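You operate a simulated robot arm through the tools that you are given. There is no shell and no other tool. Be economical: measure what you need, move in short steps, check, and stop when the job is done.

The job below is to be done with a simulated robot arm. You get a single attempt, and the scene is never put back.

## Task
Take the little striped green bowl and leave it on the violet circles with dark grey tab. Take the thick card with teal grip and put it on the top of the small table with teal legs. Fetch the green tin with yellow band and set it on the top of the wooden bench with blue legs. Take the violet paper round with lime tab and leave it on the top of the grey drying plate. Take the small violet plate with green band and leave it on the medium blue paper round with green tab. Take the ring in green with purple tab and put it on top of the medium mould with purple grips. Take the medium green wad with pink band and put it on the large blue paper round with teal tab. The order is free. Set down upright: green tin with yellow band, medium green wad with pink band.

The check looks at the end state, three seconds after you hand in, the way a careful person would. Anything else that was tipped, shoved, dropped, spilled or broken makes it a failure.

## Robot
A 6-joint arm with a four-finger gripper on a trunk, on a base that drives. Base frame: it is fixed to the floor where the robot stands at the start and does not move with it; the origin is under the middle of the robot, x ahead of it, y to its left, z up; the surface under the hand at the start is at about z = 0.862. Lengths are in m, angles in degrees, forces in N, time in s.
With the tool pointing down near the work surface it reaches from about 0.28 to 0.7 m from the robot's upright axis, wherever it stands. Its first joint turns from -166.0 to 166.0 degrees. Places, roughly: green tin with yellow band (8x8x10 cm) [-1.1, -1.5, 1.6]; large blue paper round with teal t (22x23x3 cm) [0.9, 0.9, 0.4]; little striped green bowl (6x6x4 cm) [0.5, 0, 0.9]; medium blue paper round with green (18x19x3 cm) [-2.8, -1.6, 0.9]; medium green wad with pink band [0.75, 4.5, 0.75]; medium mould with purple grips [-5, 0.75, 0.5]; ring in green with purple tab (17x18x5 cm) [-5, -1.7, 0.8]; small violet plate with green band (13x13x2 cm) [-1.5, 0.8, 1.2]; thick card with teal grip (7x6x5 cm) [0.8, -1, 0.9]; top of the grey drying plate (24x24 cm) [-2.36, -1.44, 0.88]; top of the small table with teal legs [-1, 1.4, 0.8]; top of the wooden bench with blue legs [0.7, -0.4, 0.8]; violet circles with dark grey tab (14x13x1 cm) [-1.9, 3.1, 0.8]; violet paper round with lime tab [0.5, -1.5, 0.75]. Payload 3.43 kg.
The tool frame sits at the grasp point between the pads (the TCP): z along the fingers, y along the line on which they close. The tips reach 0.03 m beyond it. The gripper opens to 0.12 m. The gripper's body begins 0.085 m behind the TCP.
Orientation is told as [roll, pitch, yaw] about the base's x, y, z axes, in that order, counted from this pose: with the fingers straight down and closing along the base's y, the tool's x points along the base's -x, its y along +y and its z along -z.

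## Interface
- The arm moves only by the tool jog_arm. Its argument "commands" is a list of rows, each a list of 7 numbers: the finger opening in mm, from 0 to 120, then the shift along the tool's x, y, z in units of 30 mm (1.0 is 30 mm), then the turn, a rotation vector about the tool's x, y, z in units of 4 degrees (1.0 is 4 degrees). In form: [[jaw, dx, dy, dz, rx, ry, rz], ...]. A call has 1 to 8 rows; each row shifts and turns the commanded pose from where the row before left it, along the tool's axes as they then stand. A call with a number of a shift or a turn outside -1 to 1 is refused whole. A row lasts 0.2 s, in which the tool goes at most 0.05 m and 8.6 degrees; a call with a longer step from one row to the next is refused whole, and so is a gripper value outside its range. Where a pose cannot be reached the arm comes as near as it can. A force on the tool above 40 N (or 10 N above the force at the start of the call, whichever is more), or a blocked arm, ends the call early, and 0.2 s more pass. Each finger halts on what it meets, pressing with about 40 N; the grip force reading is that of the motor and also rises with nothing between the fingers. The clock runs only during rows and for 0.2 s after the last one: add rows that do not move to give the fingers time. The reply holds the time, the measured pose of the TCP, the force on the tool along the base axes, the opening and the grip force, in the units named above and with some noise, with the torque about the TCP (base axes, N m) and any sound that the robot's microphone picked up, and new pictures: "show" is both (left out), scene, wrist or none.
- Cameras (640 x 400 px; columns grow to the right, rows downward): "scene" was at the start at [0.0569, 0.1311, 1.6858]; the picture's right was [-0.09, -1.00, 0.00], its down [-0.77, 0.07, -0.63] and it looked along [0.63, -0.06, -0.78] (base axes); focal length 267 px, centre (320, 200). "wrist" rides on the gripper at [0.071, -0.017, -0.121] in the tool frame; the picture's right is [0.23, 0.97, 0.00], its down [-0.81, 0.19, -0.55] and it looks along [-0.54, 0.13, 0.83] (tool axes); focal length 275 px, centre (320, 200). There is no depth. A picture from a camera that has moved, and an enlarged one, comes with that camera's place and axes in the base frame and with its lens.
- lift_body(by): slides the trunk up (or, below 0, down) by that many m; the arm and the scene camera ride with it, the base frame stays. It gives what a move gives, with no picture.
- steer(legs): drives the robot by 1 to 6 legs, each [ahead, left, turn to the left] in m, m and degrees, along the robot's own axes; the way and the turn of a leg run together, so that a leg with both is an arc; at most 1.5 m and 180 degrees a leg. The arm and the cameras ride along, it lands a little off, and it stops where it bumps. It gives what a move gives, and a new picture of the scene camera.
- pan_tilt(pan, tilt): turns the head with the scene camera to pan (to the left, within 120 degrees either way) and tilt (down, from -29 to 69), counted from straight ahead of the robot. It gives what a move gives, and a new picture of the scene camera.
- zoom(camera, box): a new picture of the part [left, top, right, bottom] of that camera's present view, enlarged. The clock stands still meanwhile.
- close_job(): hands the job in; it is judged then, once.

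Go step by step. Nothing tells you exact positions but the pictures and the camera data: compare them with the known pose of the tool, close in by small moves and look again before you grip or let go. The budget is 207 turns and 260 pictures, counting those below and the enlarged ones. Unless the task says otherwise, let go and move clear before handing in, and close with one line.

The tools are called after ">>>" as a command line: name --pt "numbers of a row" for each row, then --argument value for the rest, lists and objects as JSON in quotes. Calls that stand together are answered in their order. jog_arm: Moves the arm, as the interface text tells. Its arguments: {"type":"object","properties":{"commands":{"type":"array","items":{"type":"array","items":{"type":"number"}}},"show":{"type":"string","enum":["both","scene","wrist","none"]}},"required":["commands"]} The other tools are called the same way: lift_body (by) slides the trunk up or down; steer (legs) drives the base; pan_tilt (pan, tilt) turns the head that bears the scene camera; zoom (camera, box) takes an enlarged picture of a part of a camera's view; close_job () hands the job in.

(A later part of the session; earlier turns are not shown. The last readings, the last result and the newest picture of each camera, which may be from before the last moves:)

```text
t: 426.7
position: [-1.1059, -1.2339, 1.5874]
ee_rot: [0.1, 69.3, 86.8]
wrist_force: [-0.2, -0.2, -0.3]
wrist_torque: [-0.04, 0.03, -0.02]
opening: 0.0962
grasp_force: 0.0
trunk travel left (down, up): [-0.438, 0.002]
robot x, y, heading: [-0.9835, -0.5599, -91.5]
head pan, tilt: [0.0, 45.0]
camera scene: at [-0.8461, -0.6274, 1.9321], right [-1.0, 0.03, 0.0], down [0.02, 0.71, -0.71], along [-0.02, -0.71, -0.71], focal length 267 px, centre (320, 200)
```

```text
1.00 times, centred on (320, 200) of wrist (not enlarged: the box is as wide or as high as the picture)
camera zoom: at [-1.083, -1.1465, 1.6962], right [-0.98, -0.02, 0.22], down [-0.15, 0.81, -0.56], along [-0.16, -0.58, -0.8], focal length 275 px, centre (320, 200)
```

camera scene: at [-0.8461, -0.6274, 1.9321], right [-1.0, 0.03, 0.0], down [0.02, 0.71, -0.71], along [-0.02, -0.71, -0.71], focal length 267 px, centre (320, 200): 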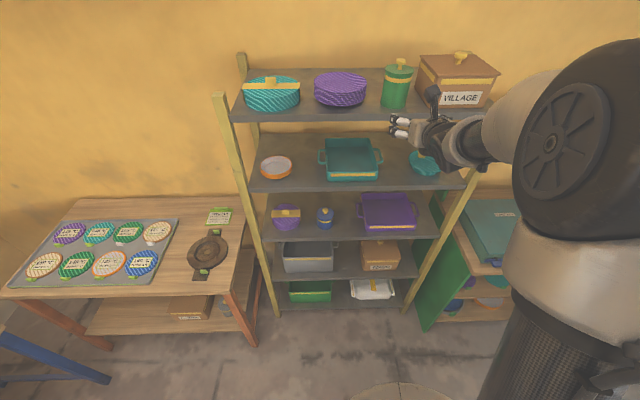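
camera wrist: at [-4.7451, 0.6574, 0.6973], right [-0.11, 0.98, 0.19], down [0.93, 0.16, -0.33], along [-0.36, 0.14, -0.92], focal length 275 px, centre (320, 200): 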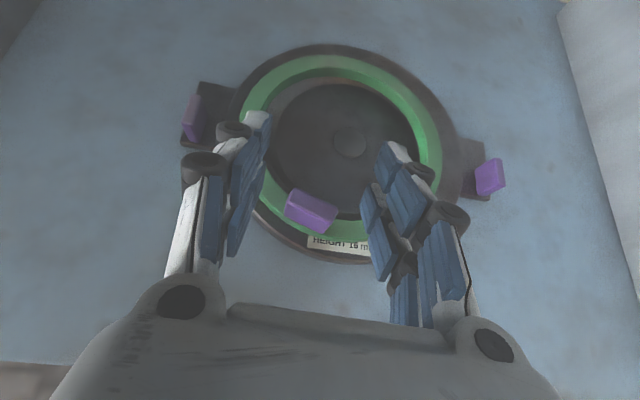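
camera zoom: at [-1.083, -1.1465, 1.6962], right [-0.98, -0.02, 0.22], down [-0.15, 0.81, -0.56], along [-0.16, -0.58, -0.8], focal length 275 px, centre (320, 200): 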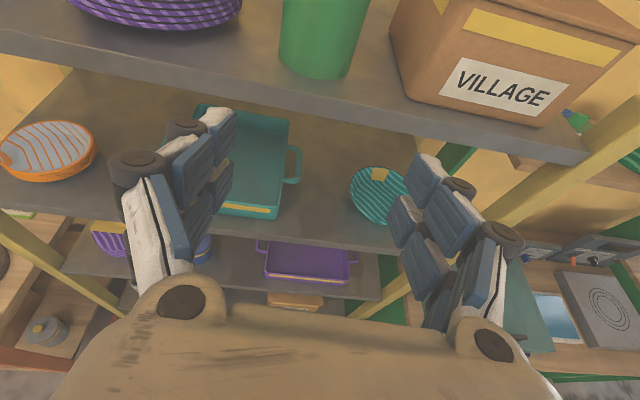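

The tin's centre is about (-1.107, -1.44) with neighbours about 6–9 cm either side. Narrowing to 90 mm and advancing with the arm.

>>> jog_arm --pt "91 0.37 -0.05 0.98 0 0 0" --pt "91 0.37 -0.05 0.98 0 0 0" --pt "91 0.37 -0.05 0.98 0 0 0" --pt "91 0.37 -0.05 0.98 0 0 0" --pt "91 0.3 -0.05 0.8 0 0 0" --pt "91 0 0 0 0 0 0" --show "wrist"

```text
t: 428.1
position: [-1.1067, -1.3845, 1.5855]
ee_rot: [0.1, 69.3, 86.8]
wrist_force: [-0.3, -0.5, -0.3]
wrist_torque: [0.01, -0.03, 0.01]
opening: 0.091
grasp_force: 0.1
trunk travel left (down, up): [-0.438, 0.002]
robot x, y, heading: [-0.9868, -0.5615, -91.5]
head pan, tilt: [0.0, 45.0]
camera wrist: at [-1.0839, -1.2973, 1.6947], right [-0.98, -0.02, 0.22], down [-0.15, 0.81, -0.56], along [-0.16, -0.58, -0.8], focal length 275 px, centre (320, 200)
```

wrist: 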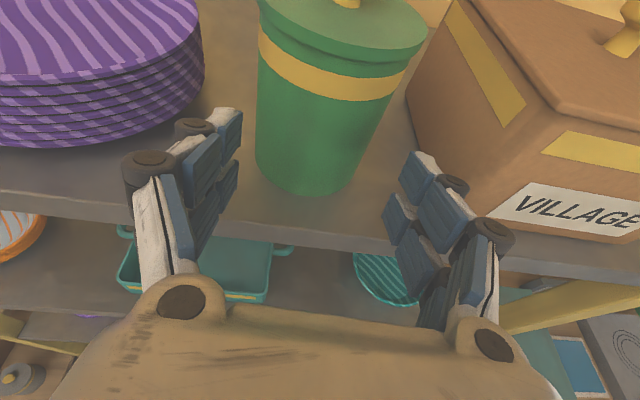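

Clearance is tight but adequate. Advancing the last 57 mm at 88 mm opening.

>>> jog_arm --pt "88 0.22 -0.05 0.59 0 0 0" --pt "88 0.22 -0.05 0.59 0 0 0" --pt "88 0.22 -0.05 0.59 0 0 0" --pt "88 0 0 0 0 0 0" --show "wrist"

```text
t: 429.1
position: [-1.106, -1.4412, 1.5853]
ee_rot: [0.1, 69.4, 86.8]
wrist_force: [-0.6, 0.7, -0.4]
wrist_torque: [0.02, -0.02, -0.01]
opening: 0.0881
grasp_force: 0.1
trunk travel left (down, up): [-0.438, 0.002]
robot x, y, heading: [-0.989, -0.562, -91.7]
head pan, tilt: [0.0, 45.0]
camera wrist: at [-1.0824, -1.3531, 1.695], right [-0.98, -0.03, 0.22], down [-0.15, 0.81, -0.56], along [-0.16, -0.58, -0.8], focal length 275 px, centre (320, 200)
```

wrist: 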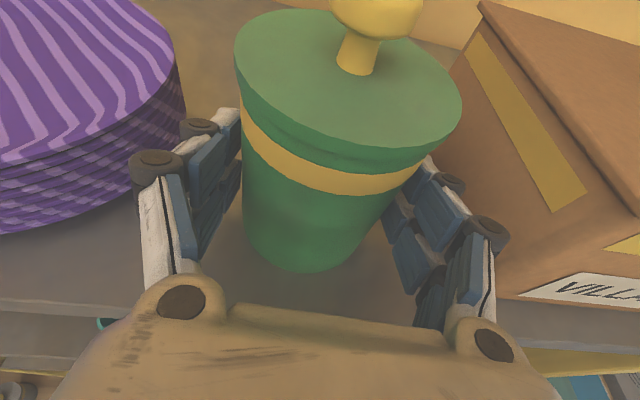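

Fingers straddle the tin with no contact. Closing and lifting.

>>> jog_arm --pt "55 0 0 0 0 0 0" --pt "55 0 0 0 0 0 0" --pt "55 0 0 0 0 0 0" --pt "55 0 0 0 0 0 0" --pt "55 0.6 0 -0.23 0 0 0" --pt "55 0.6 0 -0.23 0 0 0" --pt "55 0 0 0 0 0 0" --show "wrist"

```text
t: 430.7
position: [-1.1054, -1.4408, 1.6243]
ee_rot: [0.2, 69.3, 86.8]
wrist_force: [-0.1, -0.7, -0.7]
wrist_torque: [0.01, 0.04, 0.0]
opening: 0.0786
grasp_force: 40.4
trunk travel left (down, up): [-0.438, 0.002]
robot x, y, heading: [-0.9874, -0.5613, -91.6]
head pan, tilt: [0.0, 45.0]
camera wrist: at [-1.0829, -1.353, 1.7347], right [-0.98, -0.03, 0.22], down [-0.15, 0.81, -0.56], along [-0.16, -0.58, -0.8], focal length 275 px, centre (320, 200)
```

wrist: 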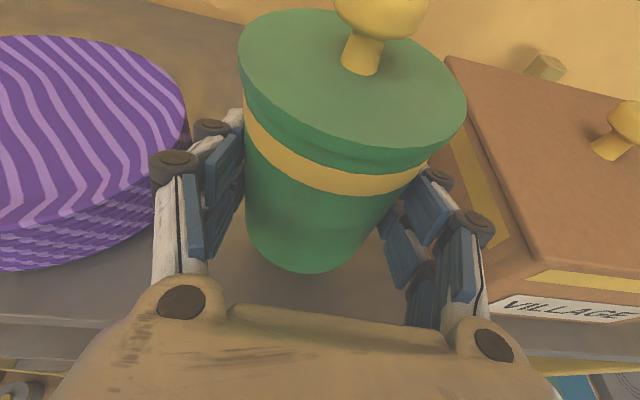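

The tin is held. Backing out, turning to face the blue bench, and driving to it; I plan to set the tin in the empty rear area near (0.83, -0.64).

>>> steer --legs '[[-0.45, 0, 0], [0, 0, 91.6], [0.45, -0.2, 0], [0.42, -0.235, 0]]'

>>> lift_body --by -0.38

```text
t: 442.4
position: [0.8007, -0.5908, 1.6252]
ee_rot: [0.1, 69.3, 179.8]
wrist_force: [0.5, -0.3, -0.6]
wrist_torque: [0.01, 0.01, 0.03]
opening: 0.0791
grasp_force: 40.1
trunk travel left (down, up): [-0.438, 0.002]
robot x, y, heading: [-0.0817, -0.5172, 1.5]
head pan, tilt: [0.0, 45.0]
camera scene: at [-0.0241, -0.3769, 1.9321], right [0.03, -1.0, 0.0], down [-0.71, -0.02, -0.71], along [0.71, 0.02, -0.71], focal length 267 px, centre (320, 200)
```

scene: 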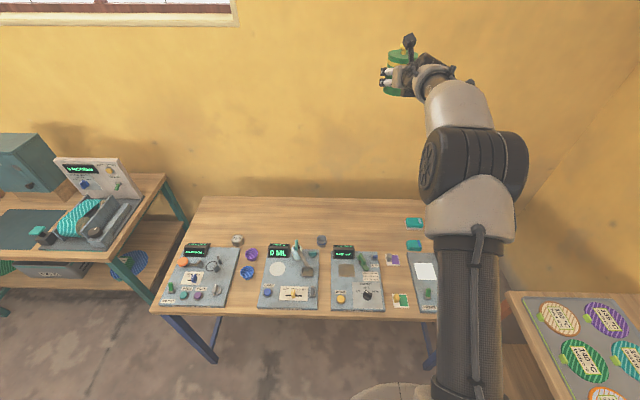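

```text
t: 446.1
position: [0.7997, -0.591, 1.2448]
ee_rot: [0.1, 69.2, 179.8]
wrist_force: [-0.9, -0.2, -1.6]
wrist_torque: [0.01, 0.06, 0.05]
opening: 0.0789
grasp_force: 40.0
trunk travel left (down, up): [-0.058, 0.382]
robot x, y, heading: [-0.082, -0.517, 1.3]
head pan, tilt: [0.0, 45.0]
```

Now shifting the base forward 0.15 and right 0.06, then lowering the arm while retracting over the rear of the bench.

>>> steer --legs '[[0.15, -0.06, -1.3]]'

>>> jog_arm --pt "55 -0.97 0 -0.02 0 0 0" --pt "55 -0.97 0 -0.02 0 0 0" --pt "55 -0.97 0 -0.02 0 0 0" --pt "55 -0.97 0 -0.02 0 0 0" --pt "55 -0.97 0 -0.02 0 0 0" --pt "55 -0.97 0 -0.02 0 0 0" --pt "55 -0.97 0 -0.02 0 0 0" --pt "55 -0.97 0 -0.02 0 0 0" --show "none"

```text
t: 447.5
position: [0.9474, -0.6703, 1.2454]
ee_rot: [0.0, 69.3, 178.2]
wrist_force: [0.9, -0.3, -1.7]
wrist_torque: [0.01, -0.02, 0.02]
opening: 0.0789
grasp_force: 39.7
trunk travel left (down, up): [-0.058, 0.382]
robot x, y, heading: [0.0626, -0.5747, -0.2]
head pan, tilt: [0.0, 45.0]
camera scene: at [0.1284, -0.4349, 1.552], right [0.0, -1.0, 0.0], down [-0.71, 0.0, -0.71], along [0.71, 0.0, -0.71], focal length 267 px, centre (320, 200)
```

scene: 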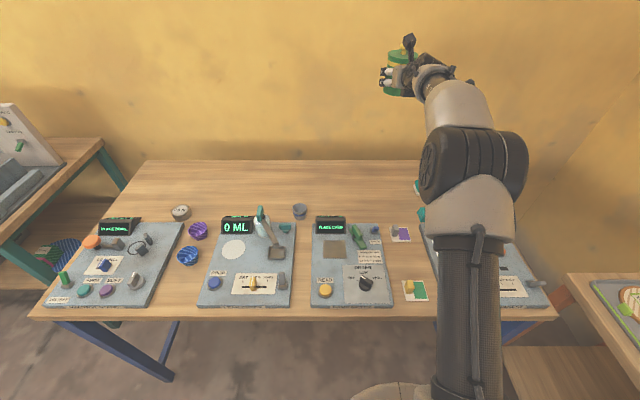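

```text
t: 449.3
position: [0.8607, -0.6676, 1.0298]
ee_rot: [0.2, 69.3, 178.4]
wrist_force: [0.9, -0.8, -1.9]
wrist_torque: [0.05, 0.04, 0.0]
opening: 0.0791
grasp_force: 40.4
trunk travel left (down, up): [-0.058, 0.382]
robot x, y, heading: [0.067, -0.572, -0.0]
head pan, tilt: [0.0, 45.0]
```

>>> jog_arm --pt "55 -0.85 -0.25 0.2 0 0 0" --pt "55 -0.85 -0.25 0.2 0 0 0" --pt "55 -0.85 0 0.25 0 0 0" --pt "55 -0.7 0 0.25 0 0 0" --pt "55 0 0 0 0 0 0" --show "both"

```text
t: 450.5
position: [0.8559, -0.665, 0.9315]
ee_rot: [-1.5, 69.2, 177.3]
wrist_force: [-0.1, 0.0, -1.9]
wrist_torque: [-0.01, 0.03, -0.04]
opening: 0.0789
grasp_force: 40.0
out of reach, approached as far as the arm can: row 3, 4
trunk travel left (down, up): [-0.058, 0.382]
robot x, y, heading: [0.0631, -0.5752, -0.0]
head pan, tilt: [0.0, 45.0]
camera scene: at [0.1273, -0.4345, 1.5521], right [0.0, -1.0, 0.0], down [-0.71, 0.0, -0.71], along [0.71, 0.0, -0.71], focal length 267 px, centre (320, 200)
camera wrist: at [0.7687, -0.645, 1.0413], right [0.06, -0.98, 0.21], down [-0.81, -0.17, -0.56], along [0.58, -0.13, -0.8], focal length 275 px, centre (320, 200)
```

scene: 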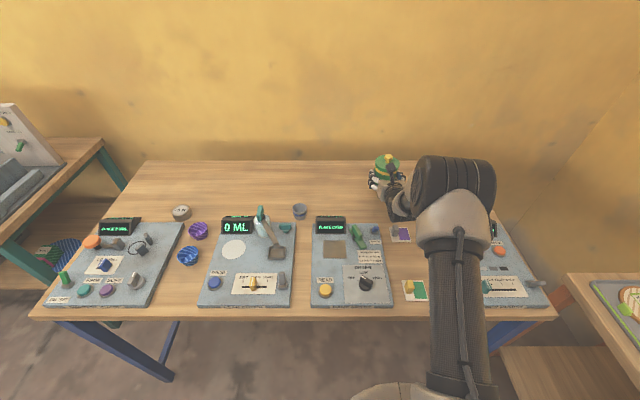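
wrist: 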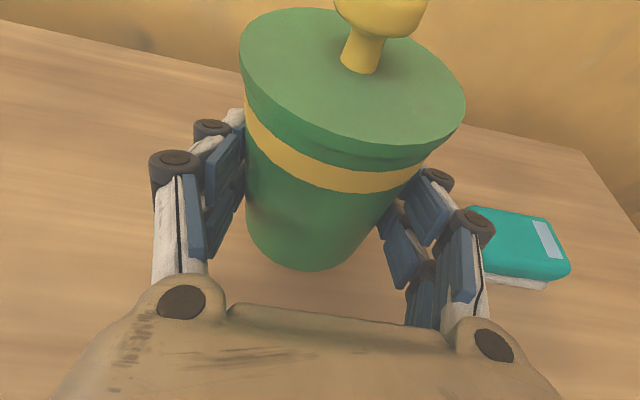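

The tin is over free bench space, well clear of the teal pad. Lowering with the trunk in small steps, watching the force.

>>> lift_body --by -0.026

>>> lift_body --by -0.006

>>> lift_body --by -0.004

```text
t: 451.2
position: [0.8552, -0.6639, 0.906]
ee_rot: [-1.5, 69.1, 177.4]
wrist_force: [0.1, 0.0, -1.7]
wrist_torque: [0.01, 0.04, -0.04]
opening: 0.079
grasp_force: 40.0
trunk travel left (down, up): [-0.032, 0.408]
robot x, y, heading: [0.0645, -0.575, 0.0]
head pan, tilt: [0.0, 45.0]
```

```text
t: 451.8
position: [0.8545, -0.6644, 0.8981]
ee_rot: [-1.4, 69.2, 177.3]
wrist_force: [-0.1, 0.2, -1.2]
wrist_torque: [0.0, 0.01, 0.03]
opening: 0.079
grasp_force: 40.0
trunk travel left (down, up): [-0.026, 0.414]
robot x, y, heading: [0.0624, -0.5749, -0.2]
head pan, tilt: [0.0, 45.0]
```

```text
t: 452.3
position: [0.8542, -0.6636, 0.8954]
ee_rot: [-1.3, 69.2, 177.4]
wrist_force: [0.7, -0.4, -1.3]
wrist_torque: [0.02, 0.05, 0.02]
opening: 0.0792
grasp_force: 39.7
trunk travel left (down, up): [-0.022, 0.418]
robot x, y, heading: [0.0634, -0.5729, -0.0]
head pan, tilt: [0.0, 45.0]
```

>>> lift_body --by -0.004

>>> lift_body --by -0.004

```text
t: 452.9
position: [0.856, -0.6631, 0.8928]
ee_rot: [-1.3, 69.2, 177.3]
wrist_force: [-0.8, 0.1, -1.5]
wrist_torque: [-0.01, 0.05, 0.0]
opening: 0.0791
grasp_force: 40.3
trunk travel left (down, up): [-0.018, 0.422]
robot x, y, heading: [0.0633, -0.5725, -0.0]
head pan, tilt: [0.0, 45.0]
```

```text
t: 453.4
position: [0.8561, -0.6634, 0.8874]
ee_rot: [-1.3, 69.2, 177.3]
wrist_force: [0.0, -0.1, -1.9]
wrist_torque: [-0.02, 0.01, -0.01]
opening: 0.0792
grasp_force: 39.8
trunk travel left (down, up): [-0.014, 0.426]
robot x, y, heading: [0.064, -0.576, 0.1]
head pan, tilt: [0.0, 45.0]
```

>>> lift_body --by -0.004

>>> lift_body --by -0.004

```text
t: 453.9
position: [0.8544, -0.6633, 0.8861]
ee_rot: [-1.3, 69.4, 177.4]
wrist_force: [0.8, -0.6, 5.1]
wrist_torque: [-0.23, -0.01, -0.04]
opening: 0.0791
grasp_force: 40.1
trunk travel left (down, up): [-0.01, 0.43]
robot x, y, heading: [0.0628, -0.5728, -0.3]
head pan, tilt: [0.0, 45.0]
```

```text
t: 454.4
position: [0.8553, -0.664, 0.8849]
ee_rot: [-1.2, 69.7, 177.5]
wrist_force: [-3.6, -0.4, 19.8]
wrist_torque: [-0.55, 0.44, -0.09]
opening: 0.0789
grasp_force: 40.2
trunk travel left (down, up): [-0.006, 0.434]
robot x, y, heading: [0.0656, -0.5728, -0.1]
head pan, tilt: [0.0, 45.0]
```

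The tin stands on the bench (20 N). Unloading 3 mm, opening and backing out by driving.

>>> lift_body --by 0.003

>>> jog_arm --pt "84 0 0 0 0 0 0" --pt "90 0 0 0 0 0 0" --pt "98 0 0 0 0 0 0" --pt "98 0 0 0 0 0 0" --show "wrist"

```text
t: 455.0
position: [0.8545, -0.6632, 0.8858]
ee_rot: [-1.3, 69.4, 177.4]
wrist_force: [4.6, -0.8, 16.7]
wrist_torque: [-0.5, -0.44, 0.08]
opening: 0.0791
grasp_force: 40.3
trunk travel left (down, up): [-0.009, 0.431]
robot x, y, heading: [0.0649, -0.5698, 0.1]
head pan, tilt: [0.0, 45.0]
```

```text
t: 456.0
position: [0.8561, -0.663, 0.8832]
ee_rot: [-1.3, 69.2, 177.3]
wrist_force: [-1.1, -0.4, -0.3]
wrist_torque: [-0.01, 0.0, 0.03]
opening: 0.098
grasp_force: 0.0
trunk travel left (down, up): [-0.009, 0.431]
robot x, y, heading: [0.0644, -0.5719, -0.0]
head pan, tilt: [0.0, 45.0]
camera wrist: at [0.7686, -0.6449, 0.9924], right [0.06, -0.98, 0.21], down [-0.81, -0.17, -0.56], along [0.58, -0.13, -0.8], focal length 275 px, centre (320, 200)
```

wrist: 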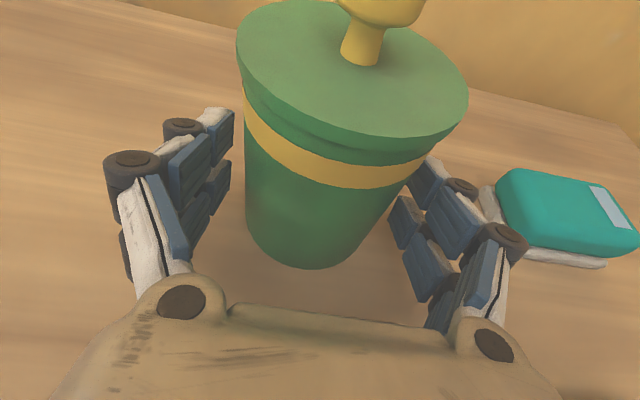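

Lifting 6 cm while straddling the tin, then backing straight out.

>>> lift_body --by 0.05

>>> steer --legs '[[-0.16, 0, 0]]'

```text
t: 456.9
position: [0.8551, -0.6647, 0.932]
ee_rot: [-1.4, 69.0, 177.2]
wrist_force: [-0.1, 0.2, 0.1]
wrist_torque: [-0.03, 0.02, -0.01]
opening: 0.0984
grasp_force: 0.1
trunk travel left (down, up): [-0.059, 0.381]
robot x, y, heading: [0.0649, -0.575, -0.1]
head pan, tilt: [0.0, 45.0]
```

```text
t: 458.3
position: [0.6929, -0.6629, 0.9333]
ee_rot: [-1.4, 69.3, 177.4]
wrist_force: [-0.6, -0.6, 0.1]
wrist_torque: [-0.04, 0.01, -0.01]
opening: 0.0981
grasp_force: 0.1
trunk travel left (down, up): [-0.059, 0.381]
robot x, y, heading: [-0.097, -0.5741, 0.2]
head pan, tilt: [0.0, 45.0]
camera scene: at [-0.0356, -0.4345, 1.5532], right [0.0, -1.0, 0.0], down [-0.71, 0.0, -0.71], along [0.71, 0.0, -0.71], focal length 267 px, centre (320, 200)
```

scene: 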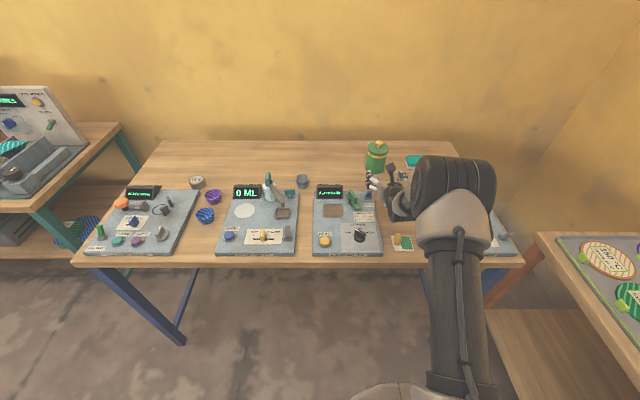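

The tin stands upright on the bench. Last item: the violet round with the lime tab on the right-hand table. I'll raise, reduce the tilt to 45°, and reposition to reach it over the table's front.

>>> lift_body --by 0.3

>>> jog_arm --pt "60 -0.3 0 -0.6 0 -1 0" --pt "60 -0.3 0 -0.6 0 -1 0" --pt "60 -0.35 0 -0.57 0 -1 0" --pt "60 -0.36 0 -0.56 0 -1 0" --pt "60 -0.4 0 -0.5 0 -1 0" --pt "60 -0.4 0 -0.5 0 -1 0" --pt "60 0 0 0 0 0 0" --show "none"

>>> steer --legs '[[0.12, -0.256, 0], [0, 0, -55]]'

```text
t: 461.3
position: [0.6937, -0.6617, 1.2329]
ee_rot: [-1.5, 69.2, 177.4]
wrist_force: [1.1, 0.4, 0.0]
wrist_torque: [0.02, -0.02, 0.02]
opening: 0.0982
grasp_force: 0.0
trunk travel left (down, up): [-0.359, 0.081]
robot x, y, heading: [-0.0964, -0.5718, 0.1]
head pan, tilt: [0.0, 45.0]
```

```text
t: 462.9
position: [0.5744, -0.6604, 1.2308]
ee_rot: [-0.7, 45.1, 178.2]
wrist_force: [-0.7, 0.2, -0.6]
wrist_torque: [0.01, 0.0, 0.01]
opening: 0.0599
grasp_force: 0.1
trunk travel left (down, up): [-0.359, 0.081]
robot x, y, heading: [-0.0987, -0.5718, 0.3]
head pan, tilt: [0.0, 45.0]
```

```text
t: 467.4
position: [0.3304, -1.4356, 1.2317]
ee_rot: [-0.7, 45.2, 122.7]
wrist_force: [0.3, 0.3, -0.1]
wrist_torque: [-0.01, -0.01, 0.02]
opening: 0.06
grasp_force: 0.0
trunk travel left (down, up): [-0.359, 0.081]
robot x, y, heading: [0.0219, -0.8347, -55.4]
head pan, tilt: [0.0, 45.0]
camera scene: at [0.1734, -0.8047, 1.8531], right [-0.82, -0.57, 0.0], down [-0.4, 0.58, -0.71], along [0.4, -0.58, -0.71], focal length 267 px, centre (320, 200)
```

scene: 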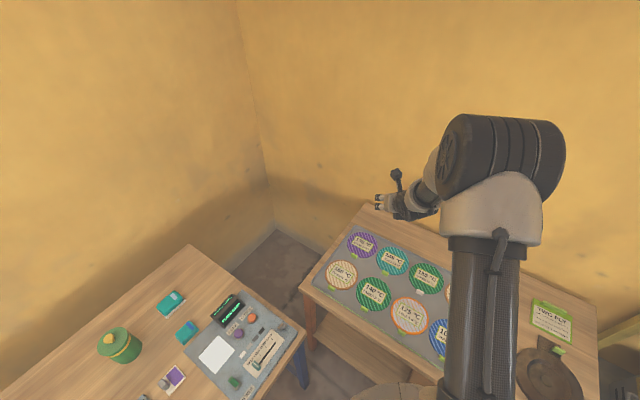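

>>> zoom --camera "scene" --box '[310, 210, 430, 310]'

```text
4.00 times, centred on (370, 260) of scene
camera zoom: at [0.1734, -0.8047, 1.8531], right [-0.82, -0.57, 0.0], down [-0.4, 0.58, -0.71], along [0.4, -0.58, -0.71], focal length 1070 px, centre (120, -40)
```

zoom: 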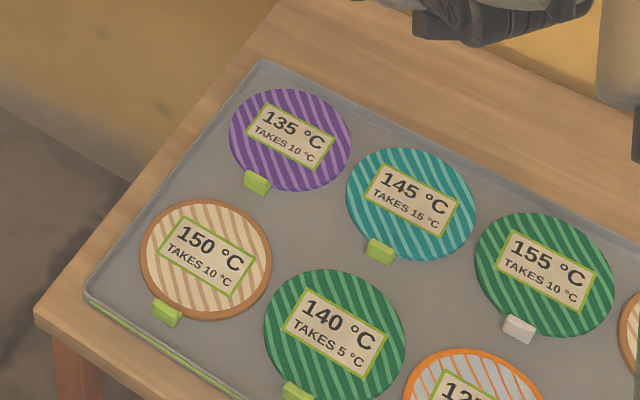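

The violet 135 °C round's tab is at about (0.44, -1.47), facing +y. Rotating the tool heading about the vertical to face −y so the fingers close along x, then checking with the wrist camera.

>>> jog_arm --pt "60 0 0 0 -0.71 0 0.71" --pt "60 0 0 0 -0.71 0 0.71" --pt "60 0 0 0 -0.71 0 0.71" --pt "60 0 0 0 -0.71 0 0.71" --pt "60 0 0 0 -0.71 0 0.71" --pt "60 0 0 0 -0.71 0 0.71" --pt "60 0 0 0 -0.71 0 0.71" --pt "60 0 0 0 -0.71 0 0.71" --show "wrist"

```text
t: 469.2
position: [0.2828, -1.4646, 1.2366]
ee_rot: [-7.1, 43.6, 101.4]
wrist_force: [0.1, -0.5, -0.4]
wrist_torque: [-0.03, 0.01, 0.0]
opening: 0.0599
grasp_force: 0.1
out of reach, approached as far as the arm can: row 2, 3, 4, 5, 6, 7, 8
trunk travel left (down, up): [-0.359, 0.081]
robot x, y, heading: [0.0205, -0.8329, -55.4]
head pan, tilt: [0.0, 45.0]
camera wrist: at [0.2779, -1.4309, 1.3744], right [-0.9, -0.44, 0.07], down [-0.44, 0.88, -0.18], along [0.02, -0.19, -0.98], focal length 275 px, centre (320, 200)
```

wrist: 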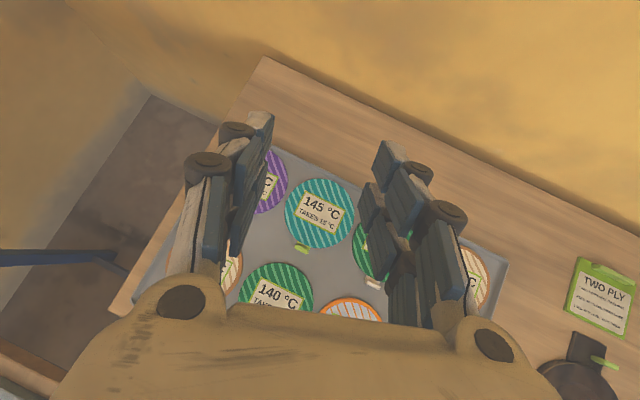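

The 45° off-plane turn is limited by the wrist. I'll cut the tilt to ~15°, where yaw is free, and level the roll; then reposition the base slightly closer.

>>> jog_arm --pt "60 0 0 0 -0.25 -1 0" --pt "60 0 0 0 -0.25 -1 0" --pt "60 0 0 0 -0.25 -1 0" --pt "60 0 0 0 -0.25 -1 0" --pt "60 0 0 0 -0.25 -1 0" --pt "60 0 0 0 -0.25 -1 0" --pt "60 0 0 0 -0.25 -1 0" --pt "60 0 0 0 0 0 0" --show "none"

```text
t: 471.0
position: [0.2803, -1.464, 1.2366]
ee_rot: [0.8, 15.8, 103.2]
wrist_force: [0.4, 0.1, 0.9]
wrist_torque: [0.02, 0.02, -0.02]
opening: 0.0603
grasp_force: 0.0
trunk travel left (down, up): [-0.359, 0.081]
robot x, y, heading: [0.0237, -0.8325, -55.4]
head pan, tilt: [0.0, 45.0]
```

Clean now: pitch 15.8°, roll ≈ 0. Nudging the base, correcting yaw, and moving above the tab.

>>> steer --legs '[[0.033, 0.013, 0]]'

>>> jog_arm --pt "60 0 -0.5 0 -0.23 0 0.8" --pt "60 0 -0.5 0 -0.23 0 0.8" --pt "60 0 -0.5 0 -0.23 0 0.8" --pt "60 -0.27 -0.55 0.9 0 0 0" --pt "60 -0.27 -0.55 0.9 0 0 0" --pt "60 -0.27 -0.55 0.9 0 0 0" --pt "60 -0.27 -0.55 0.9 0 0 0" --pt "60 -0.27 -0.55 0.9 0 0 0" --show "wrist"

```text
t: 471.8
position: [0.3113, -1.4844, 1.2352]
ee_rot: [0.9, 15.6, 103.2]
wrist_force: [0.1, -0.1, -0.1]
wrist_torque: [0.03, 0.1, -0.01]
opening: 0.06
grasp_force: 0.0
trunk travel left (down, up): [-0.359, 0.081]
robot x, y, heading: [0.0515, -0.8533, -55.5]
head pan, tilt: [0.0, 45.0]
camera scene: at [0.2044, -0.825, 1.853], right [-0.82, -0.57, 0.0], down [-0.4, 0.58, -0.71], along [0.4, -0.58, -0.71], focal length 267 px, centre (320, 200)
```

scene: 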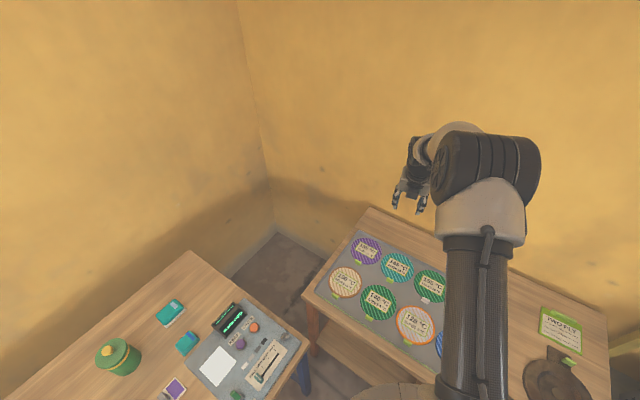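

```text
t: 473.6
position: [0.4355, -1.4716, 1.0953]
ee_rot: [0.9, 15.8, 93.3]
wrist_force: [0.7, 0.1, 1.2]
wrist_torque: [0.01, 0.0, -0.02]
opening: 0.0603
grasp_force: 0.0
trunk travel left (down, up): [-0.359, 0.081]
robot x, y, heading: [0.0502, -0.8525, -55.2]
head pan, tilt: [0.0, 45.0]
camera wrist: at [0.4567, -1.5054, 1.229], right [-0.96, -0.27, 0.08], down [-0.24, 0.92, 0.31], along [-0.16, 0.28, -0.95], focal length 275 px, centre (320, 200)
```

wrist: 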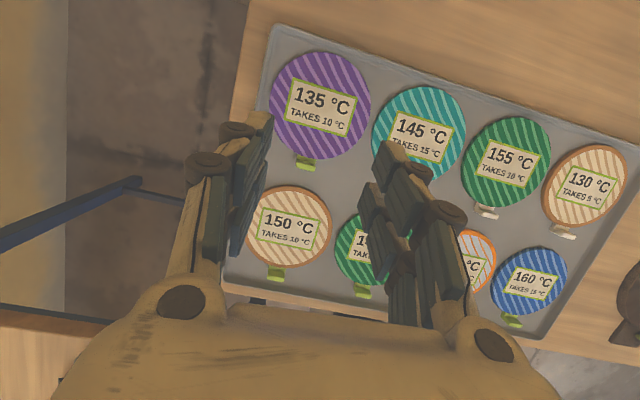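

Triangulating the two views gives the tab at (0.425, -1.438), z ≈ 0.83. Descending above it.

>>> jog_arm --pt "60 -0.49 0.045 0.96 0 0 0" --pt "60 -0.49 0.045 0.96 0 0 0" --pt "60 -0.49 0.045 0.96 0 0 0" --pt "60 -0.49 0.045 0.96 0 0 0" --pt "60 -0.49 0.045 0.96 0 0 0" --pt "60 -0.49 0.045 0.96 0 0 0" --pt "60 0 0 0 0 0 0" --show "wrist"

```text
t: 475.2
position: [0.422, -1.4327, 0.9039]
ee_rot: [0.9, 15.9, 93.4]
wrist_force: [0.4, -0.7, 0.5]
wrist_torque: [0.03, 0.0, 0.01]
opening: 0.0597
grasp_force: 0.1
trunk travel left (down, up): [-0.359, 0.081]
robot x, y, heading: [0.0503, -0.8502, -55.3]
head pan, tilt: [0.0, 45.0]
camera wrist: at [0.4434, -1.4661, 1.0386], right [-0.96, -0.27, 0.08], down [-0.24, 0.92, 0.31], along [-0.16, 0.28, -0.95], focal length 275 px, centre (320, 200)
```

wrist: 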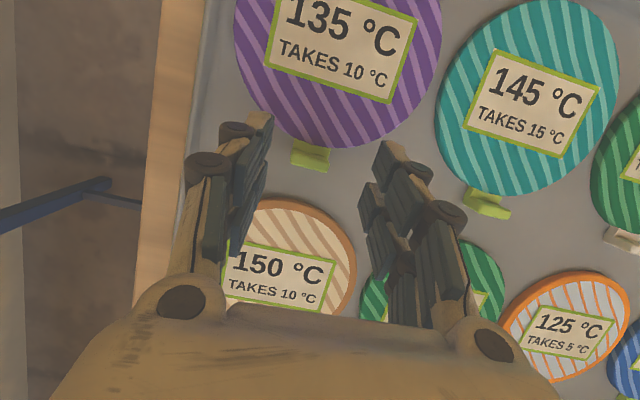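

The tab is confirmed at (0.425, -1.4375, 0.83), aligned between the fingers. Lowering with the trunk until light contact.

>>> lift_body --by -0.04

>>> lift_body --by -0.006

>>> lift_body --by -0.005

```text
t: 476.1
position: [0.4219, -1.4321, 0.8642]
ee_rot: [0.9, 15.8, 93.2]
wrist_force: [-0.4, 0.2, -0.8]
wrist_torque: [-0.02, 0.0, -0.02]
opening: 0.06
grasp_force: 0.2
trunk travel left (down, up): [-0.319, 0.121]
robot x, y, heading: [0.05, -0.8495, -55.3]
head pan, tilt: [0.0, 45.0]
```

```text
t: 476.6
position: [0.4224, -1.4324, 0.8591]
ee_rot: [0.8, 16.0, 93.2]
wrist_force: [0.0, 0.7, 5.8]
wrist_torque: [0.14, -0.2, 0.07]
opening: 0.0609
grasp_force: 0.8
trunk travel left (down, up): [-0.313, 0.127]
robot x, y, heading: [0.0498, -0.8531, -55.1]
head pan, tilt: [0.0, 45.0]
```

```text
t: 477.1
position: [0.4245, -1.4336, 0.857]
ee_rot: [0.7, 16.4, 93.3]
wrist_force: [0.8, 6.3, 31.0]
wrist_torque: [0.7, -0.13, 0.03]
opening: 0.063
grasp_force: 11.0
trunk travel left (down, up): [-0.308, 0.132]
robot x, y, heading: [0.0514, -0.8494, -55.4]
head pan, tilt: [0.0, 45.0]
```

Contact at tip height ≈ 0.828. Raising 6 mm and closing on the tab.

>>> lift_body --by 0.009

>>> jog_arm --pt "15 0 0 0 0 0 0" --pt "15 0 0 0 0 0 0" --pt "15 0 0 0 0 0 0" --pt "15 0 0 0 0 0 0" --pt "15 0 0 0 0 0 0" --show "wrist"

```text
t: 477.7
position: [0.42, -1.4296, 0.8593]
ee_rot: [1.2, 15.6, 93.3]
wrist_force: [-0.8, 1.7, 2.7]
wrist_torque: [0.08, -0.1, 0.08]
opening: 0.0602
grasp_force: 0.0
trunk travel left (down, up): [-0.317, 0.123]
robot x, y, heading: [0.0497, -0.8518, -55.3]
head pan, tilt: [0.0, 45.0]
```

```text
t: 478.9
position: [0.423, -1.4335, 0.8612]
ee_rot: [0.9, 15.9, 93.1]
wrist_force: [0.2, 0.4, -0.1]
wrist_torque: [0.02, 0.02, -0.01]
opening: 0.0265
grasp_force: 40.5
trunk travel left (down, up): [-0.317, 0.123]
robot x, y, heading: [0.0526, -0.851, -55.4]
head pan, tilt: [0.0, 45.0]
camera wrist: at [0.4435, -1.4663, 0.9968], right [-0.96, -0.27, 0.08], down [-0.24, 0.92, 0.31], along [-0.16, 0.28, -0.95], focal length 275 px, centre (320, 200)
```

wrist: 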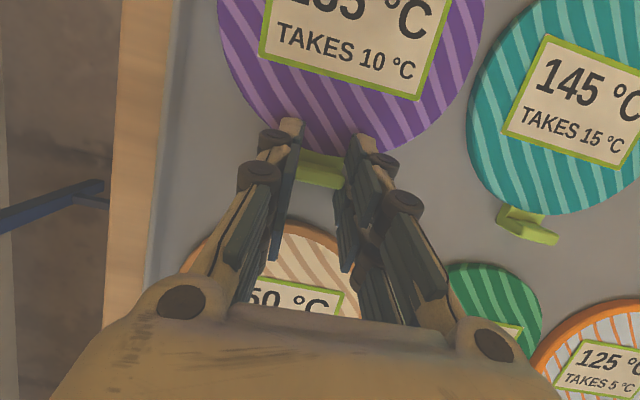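

Gripped at 26.5 mm. Lifting with the trunk and checking.

>>> lift_body --by 0.03

>>> lift_body --by 0.09

>>> jog_arm --pt "15 0 0 -0.9 0 0 0" --pt "15 0 0 -0.9 0 0 0" --pt "15 0 0 -0.9 0 0 0" --pt "15 0 0 -0.9 0 0 0" --pt "15 0 0 0 0 0 0" --show "both"

```text
t: 479.7
position: [0.4218, -1.4322, 0.8919]
ee_rot: [1.0, 15.9, 93.2]
wrist_force: [0.3, 0.3, -0.6]
wrist_torque: [0.04, 0.01, -0.02]
opening: 0.0264
grasp_force: 39.9
trunk travel left (down, up): [-0.347, 0.093]
robot x, y, heading: [0.0522, -0.8505, -55.1]
head pan, tilt: [0.0, 45.0]
```

```text
t: 480.9
position: [0.4215, -1.4318, 0.9819]
ee_rot: [1.0, 16.0, 93.3]
wrist_force: [0.2, 0.6, -0.1]
wrist_torque: [0.02, -0.03, 0.01]
opening: 0.0266
grasp_force: 39.7
trunk travel left (down, up): [-0.437, 0.003]
robot x, y, heading: [0.0517, -0.8476, -55.0]
head pan, tilt: [0.0, 45.0]
```

```text
t: 482.1
position: [0.4239, -1.4038, 1.0864]
ee_rot: [0.9, 15.9, 93.2]
wrist_force: [0.1, 0.0, 0.1]
wrist_torque: [0.03, 0.05, -0.03]
opening: 0.0265
grasp_force: 39.8
trunk travel left (down, up): [-0.437, 0.003]
robot x, y, heading: [0.052, -0.8495, -55.2]
head pan, tilt: [0.0, 45.0]
camera scene: at [0.2033, -0.8246, 1.931], right [-0.82, -0.57, 0.0], down [-0.4, 0.58, -0.71], along [0.4, -0.58, -0.71], focal length 267 px, centre (320, 200)
camera wrist: at [0.4449, -1.4376, 1.2209], right [-0.96, -0.27, 0.08], down [-0.24, 0.92, 0.31], along [-0.16, 0.28, -0.95], focal length 275 px, centre (320, 200)
```

scene: 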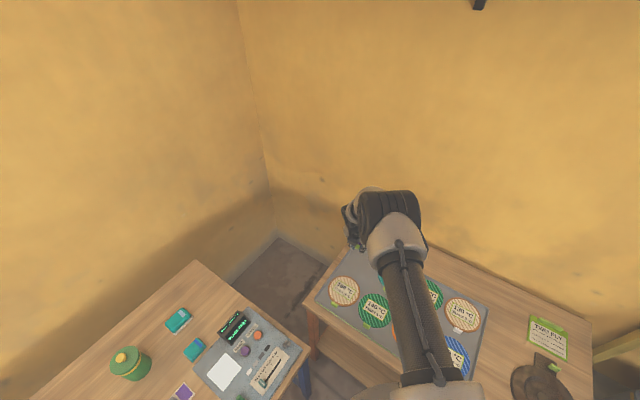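
wrist: 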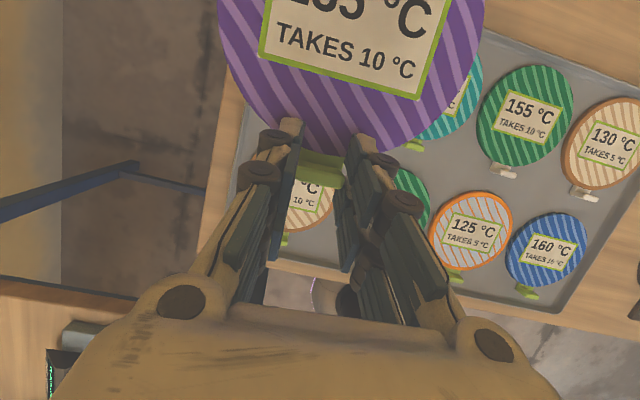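

The round is held firmly and flat. Driving to the green benches: back off, face −y, and strafe to the drying plate.

>>> steer --legs '[[-0.5, 0, 0], [0, 0, -34.8], [-0.14, 0, 0], [0, -1.05, 0], [0, -1.03, 0]]'

```text
t: 497.7
position: [-2.3408, -0.989, 1.0862]
ee_rot: [0.9, 15.9, 59.8]
wrist_force: [0.2, -0.9, -0.7]
wrist_torque: [0.03, 0.0, -0.03]
opening: 0.0262
grasp_force: 39.7
trunk travel left (down, up): [-0.437, 0.003]
robot x, y, heading: [-2.3442, -0.3235, -88.9]
head pan, tilt: [0.0, 45.0]
camera scene: at [-2.2032, -0.3841, 1.9311], right [-1.0, -0.02, 0.0], down [-0.01, 0.71, -0.71], along [0.01, -0.71, -0.71], focal length 267 px, centre (320, 200)
```

scene: 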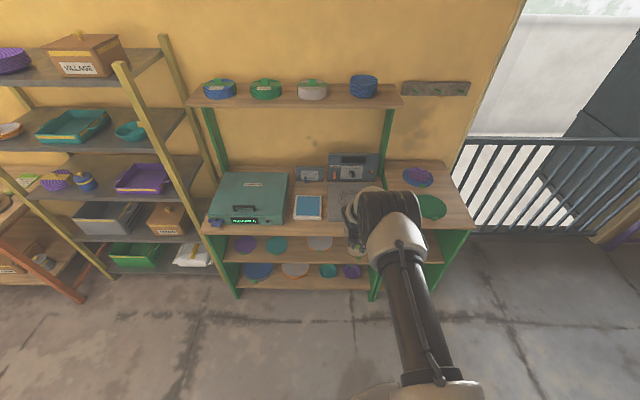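

Driving ahead 0.35 m over the drying plate and checking with the wrist camera.

>>> steer --legs '[[0.35, 0.003, 0]]'

>>> jog_arm --pt "15 0 0 0 0 0 0" --show "wrist"

```text
t: 500.0
position: [-2.334, -1.3385, 1.0858]
ee_rot: [0.9, 15.8, 59.5]
wrist_force: [-0.8, -1.0, -0.5]
wrist_torque: [0.0, -0.01, -0.07]
opening: 0.0262
grasp_force: 39.3
trunk travel left (down, up): [-0.437, 0.003]
robot x, y, heading: [-2.3381, -0.6706, -89.0]
head pan, tilt: [0.0, 45.0]
camera scene: at [-2.194, -0.7331, 1.9311], right [-1.0, -0.02, 0.0], down [-0.01, 0.71, -0.71], along [0.01, -0.71, -0.71], focal length 267 px, centre (320, 200)
```

scene: 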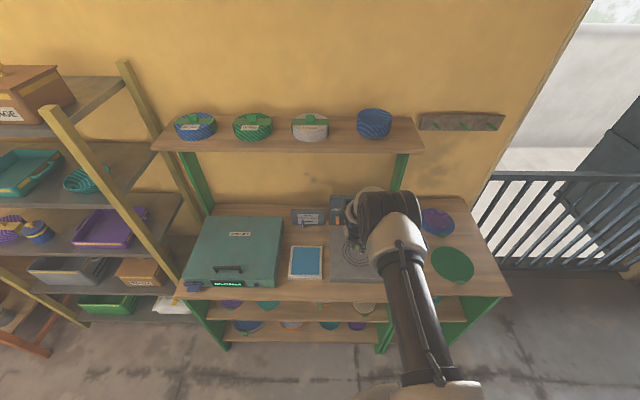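

```text
t: 500.4
position: [-2.3329, -1.3373, 1.0845]
ee_rot: [0.9, 15.8, 59.4]
wrist_force: [0.7, 0.9, -0.7]
wrist_torque: [0.02, 0.0, 0.03]
opening: 0.0265
grasp_force: 40.2
trunk travel left (down, up): [-0.437, 0.003]
robot x, y, heading: [-2.3354, -0.6707, -89.1]
head pan, tilt: [0.0, 45.0]
camera wrist: at [-2.3353, -1.3762, 1.2213], right [-0.95, 0.31, 0.08], down [0.32, 0.9, 0.31], along [0.03, 0.32, -0.95], focal length 275 px, centre (320, 200)
```

wrist: 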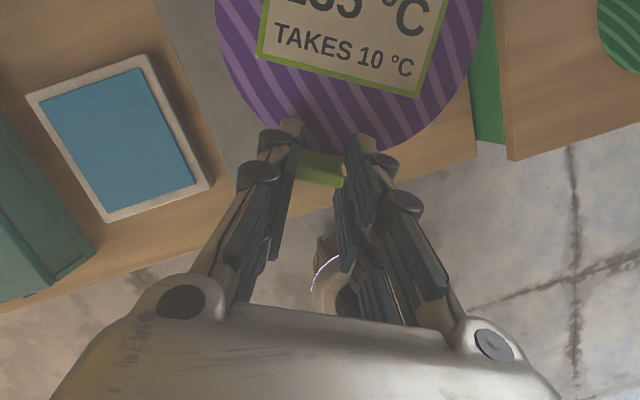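

The disc is over the plate within ~1.5 cm of its centre. Lowering with the trunk, then in small steps to contact.

>>> lift_body --by -0.12

>>> lift_body --by -0.01

>>> lift_body --by -0.005

>>> lift_body --by -0.005

```text
t: 501.9
position: [-2.3342, -1.3364, 0.9665]
ee_rot: [0.9, 15.9, 59.4]
wrist_force: [-0.1, 0.5, -0.5]
wrist_torque: [-0.01, -0.02, 0.02]
opening: 0.0263
grasp_force: 40.6
trunk travel left (down, up): [-0.317, 0.123]
robot x, y, heading: [-2.3337, -0.6713, -89.2]
head pan, tilt: [0.0, 45.0]
```

```text
t: 502.4
position: [-2.3331, -1.3367, 0.9552]
ee_rot: [0.9, 15.9, 59.5]
wrist_force: [-0.2, 0.0, 0.2]
wrist_torque: [0.01, -0.02, -0.01]
opening: 0.0264
grasp_force: 39.5
trunk travel left (down, up): [-0.307, 0.133]
robot x, y, heading: [-2.3361, -0.6687, -89.2]
head pan, tilt: [0.0, 45.0]
```

```text
t: 503.0
position: [-2.3337, -1.3378, 0.9501]
ee_rot: [0.9, 15.9, 59.5]
wrist_force: [0.6, 0.1, 0.7]
wrist_torque: [0.01, -0.01, 0.01]
opening: 0.0262
grasp_force: 39.9
trunk travel left (down, up): [-0.302, 0.138]
robot x, y, heading: [-2.3363, -0.6716, -89.2]
head pan, tilt: [0.0, 45.0]
```

```text
t: 503.5
position: [-2.3333, -1.3365, 0.9462]
ee_rot: [0.9, 15.9, 59.4]
wrist_force: [-0.5, -0.3, 0.1]
wrist_torque: [0.01, 0.0, 0.02]
opening: 0.0264
grasp_force: 40.0
trunk travel left (down, up): [-0.297, 0.143]
robot x, y, heading: [-2.3363, -0.6734, -89.1]
head pan, tilt: [0.0, 45.0]
```

>>> lift_body --by -0.005

>>> lift_body --by -0.004

>>> jog_arm --pt "15 0 0 0 0 0 0" --show "wrist"

```text
t: 504.1
position: [-2.3334, -1.3372, 0.9411]
ee_rot: [0.8, 16.0, 59.5]
wrist_force: [-0.3, -0.1, -0.7]
wrist_torque: [0.03, 0.0, 0.03]
opening: 0.0265
grasp_force: 39.8
trunk travel left (down, up): [-0.292, 0.148]
robot x, y, heading: [-2.3369, -0.6708, -89.2]
head pan, tilt: [0.0, 45.0]
```

```text
t: 504.6
position: [-2.3349, -1.3369, 0.937]
ee_rot: [0.9, 15.9, 59.5]
wrist_force: [-1.0, -0.5, -0.7]
wrist_torque: [-0.01, -0.01, 0.01]
opening: 0.0262
grasp_force: 40.0
trunk travel left (down, up): [-0.288, 0.152]
robot x, y, heading: [-2.3385, -0.6694, -89.4]
head pan, tilt: [0.0, 45.0]
```

```text
t: 505.0
position: [-2.3344, -1.3378, 0.9364]
ee_rot: [0.9, 15.9, 59.5]
wrist_force: [-0.4, -0.9, -0.2]
wrist_torque: [-0.03, -0.01, 0.0]
opening: 0.0264
grasp_force: 39.6
trunk travel left (down, up): [-0.288, 0.152]
robot x, y, heading: [-2.3366, -0.6705, -89.3]
head pan, tilt: [0.0, 45.0]
camera wrist: at [-2.3352, -1.3767, 1.072], right [-0.95, 0.31, 0.08], down [0.32, 0.9, 0.31], along [0.03, 0.32, -0.95], focal length 275 px, centre (320, 200)
```

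wrist: 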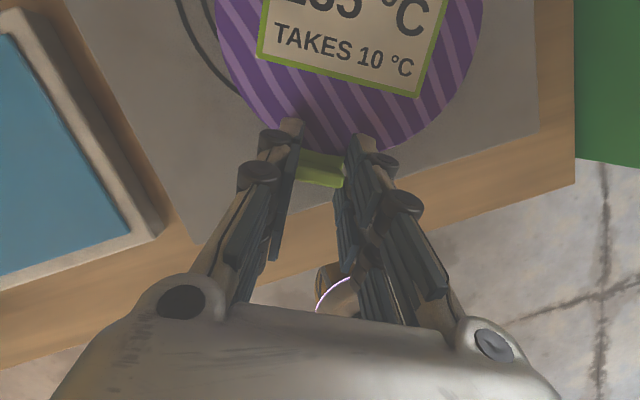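

The plate's surface is about 5 mm below; centring 2.5 cm further in, then setting down.

>>> steer --legs '[[0.025, 0.008, 0]]'

>>> lift_body --by -0.004

>>> lift_body --by -0.004

```text
t: 505.8
position: [-2.3246, -1.3631, 0.9364]
ee_rot: [0.9, 15.8, 59.6]
wrist_force: [0.4, -0.6, -0.3]
wrist_torque: [0.04, -0.03, -0.01]
opening: 0.0264
grasp_force: 40.2
trunk travel left (down, up): [-0.288, 0.152]
robot x, y, heading: [-2.3232, -0.6977, -89.1]
head pan, tilt: [0.0, 45.0]
camera scene: at [-2.1849, -0.7599, 1.7819], right [-1.0, -0.02, 0.0], down [-0.01, 0.71, -0.71], along [0.01, -0.71, -0.71], focal length 267 px, centre (320, 200)
```

scene: 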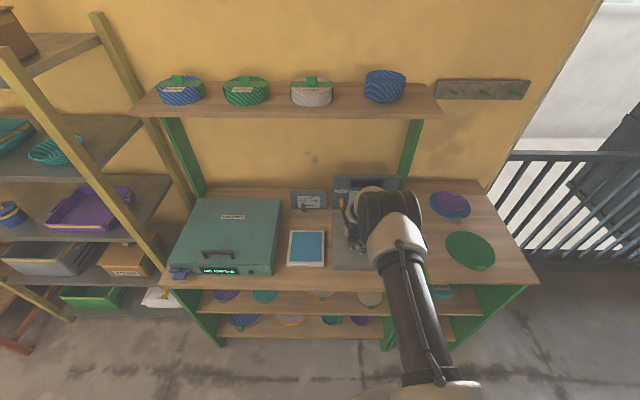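

```text
t: 506.4
position: [-2.3229, -1.3631, 0.933]
ee_rot: [1.0, 15.9, 59.6]
wrist_force: [-0.4, 0.8, -0.7]
wrist_torque: [0.05, 0.0, 0.0]
opening: 0.0263
grasp_force: 40.2
trunk travel left (down, up): [-0.284, 0.156]
robot x, y, heading: [-2.3309, -0.6953, -89.0]
head pan, tilt: [0.0, 45.0]
```

```text
t: 506.9
position: [-2.3253, -1.3621, 0.9288]
ee_rot: [1.0, 15.9, 59.4]
wrist_force: [-0.2, -0.2, 0.2]
wrist_torque: [-0.01, -0.04, -0.01]
opening: 0.0265
grasp_force: 39.9
trunk travel left (down, up): [-0.28, 0.16]
robot x, y, heading: [-2.3288, -0.6959, -89.1]
head pan, tilt: [0.0, 45.0]
```

>>> lift_body --by -0.004

>>> lift_body --by -0.004

>>> lift_body --by -0.003

```text
t: 507.4
position: [-2.325, -1.3621, 0.9235]
ee_rot: [1.0, 15.9, 59.5]
wrist_force: [0.4, 0.4, -1.0]
wrist_torque: [-0.01, 0.01, 0.04]
opening: 0.0262
grasp_force: 39.5
trunk travel left (down, up): [-0.276, 0.164]
robot x, y, heading: [-2.3287, -0.6963, -89.3]
head pan, tilt: [0.0, 45.0]
```

```text
t: 507.9
position: [-2.3244, -1.3625, 0.9207]
ee_rot: [0.9, 15.9, 59.4]
wrist_force: [0.2, -0.4, -0.3]
wrist_torque: [0.02, -0.01, 0.0]
opening: 0.0265
grasp_force: 39.8
trunk travel left (down, up): [-0.272, 0.168]
robot x, y, heading: [-2.3272, -0.6974, -89.1]
head pan, tilt: [0.0, 45.0]
```

```text
t: 508.5
position: [-2.3252, -1.3631, 0.9186]
ee_rot: [0.9, 15.9, 59.5]
wrist_force: [0.5, -0.2, 0.4]
wrist_torque: [-0.02, -0.03, 0.01]
opening: 0.0262
grasp_force: 39.9
trunk travel left (down, up): [-0.269, 0.171]
robot x, y, heading: [-2.3313, -0.6941, -89.1]
head pan, tilt: [0.0, 45.0]
```

>>> lift_body --by -0.004

>>> lift_body --by -0.004

>>> jog_arm --pt "15 0 0 0 0 0 0" --show "wrist"

```text
t: 509.0
position: [-2.3253, -1.363, 0.9154]
ee_rot: [0.8, 16.1, 59.5]
wrist_force: [-0.7, 1.7, 10.9]
wrist_torque: [-0.38, -0.21, -0.01]
opening: 0.0263
grasp_force: 40.0
trunk travel left (down, up): [-0.265, 0.175]
robot x, y, heading: [-2.327, -0.6978, -88.8]
head pan, tilt: [0.0, 45.0]
```

```text
t: 509.5
position: [-2.3252, -1.3626, 0.9162]
ee_rot: [0.6, 16.4, 59.5]
wrist_force: [-2.2, 3.4, 37.3]
wrist_torque: [-0.09, 0.13, -0.01]
opening: 0.0265
grasp_force: 40.0
trunk travel left (down, up): [-0.261, 0.179]
robot x, y, heading: [-2.3292, -0.6927, -88.9]
head pan, tilt: [0.0, 45.0]
```

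```text
t: 509.9
position: [-2.3243, -1.3627, 0.9152]
ee_rot: [0.6, 16.4, 59.5]
wrist_force: [-1.0, 2.2, 38.8]
wrist_torque: [-0.17, 0.14, -0.02]
opening: 0.0262
grasp_force: 40.3
trunk travel left (down, up): [-0.261, 0.179]
robot x, y, heading: [-2.3256, -0.6986, -89.1]
head pan, tilt: [0.0, 45.0]
camera wrist: at [-2.3265, -1.401, 1.0508], right [-0.95, 0.31, 0.07], down [0.31, 0.9, 0.3], along [0.03, 0.31, -0.95], focal length 275 px, centre (320, 200)
```

wrist: 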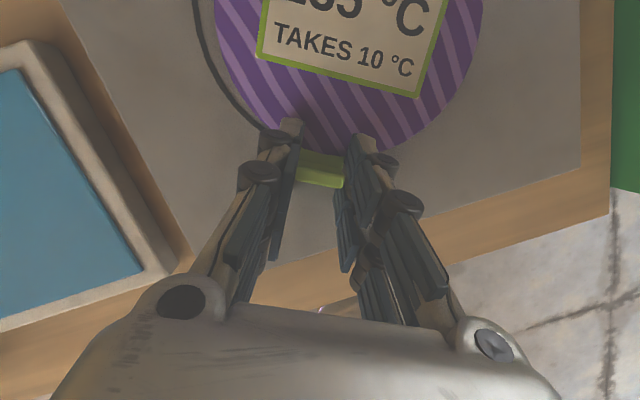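

Flat contact on the drying plate. Unloading, opening and rising.

>>> lift_body --by 0.007

>>> jog_arm --pt "36 0 0 0 0 0 0" --pt "46 0 0 0 0 0 0" --pt "56 0 0 0 0 0 0" --pt "56 0 0 0 0 0 0" --pt "56 0 0 -0.8 0 0 0" --pt "56 0 0 -1 0 0 0" --pt "56 0 0 -1 0 0 0" --pt "56 0 0 -1 0 0 0" --show "wrist"

```text
t: 510.5
position: [-2.324, -1.3598, 0.915]
ee_rot: [1.0, 15.7, 59.5]
wrist_force: [-0.1, -1.1, 8.7]
wrist_torque: [-0.53, -0.18, -0.02]
opening: 0.0266
grasp_force: 40.2
trunk travel left (down, up): [-0.268, 0.172]
robot x, y, heading: [-2.3283, -0.6964, -89.2]
head pan, tilt: [0.0, 45.0]
```

```text
t: 512.3
position: [-2.3069, -1.3369, 1.0266]
ee_rot: [0.8, 15.8, 59.5]
wrist_force: [-0.2, 0.2, 0.6]
wrist_torque: [-0.02, -0.01, -0.02]
opening: 0.0561
grasp_force: 0.0
trunk travel left (down, up): [-0.268, 0.172]
robot x, y, heading: [-2.3242, -0.6996, -89.1]
head pan, tilt: [0.0, 45.0]
camera wrist: at [-2.3088, -1.3768, 1.1627], right [-0.95, 0.31, 0.08], down [0.31, 0.9, 0.31], along [0.03, 0.32, -0.95], focal length 275 px, centre (320, 200)
```

wrist: 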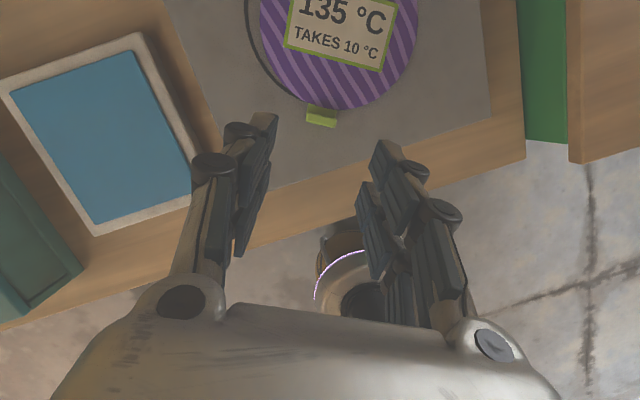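

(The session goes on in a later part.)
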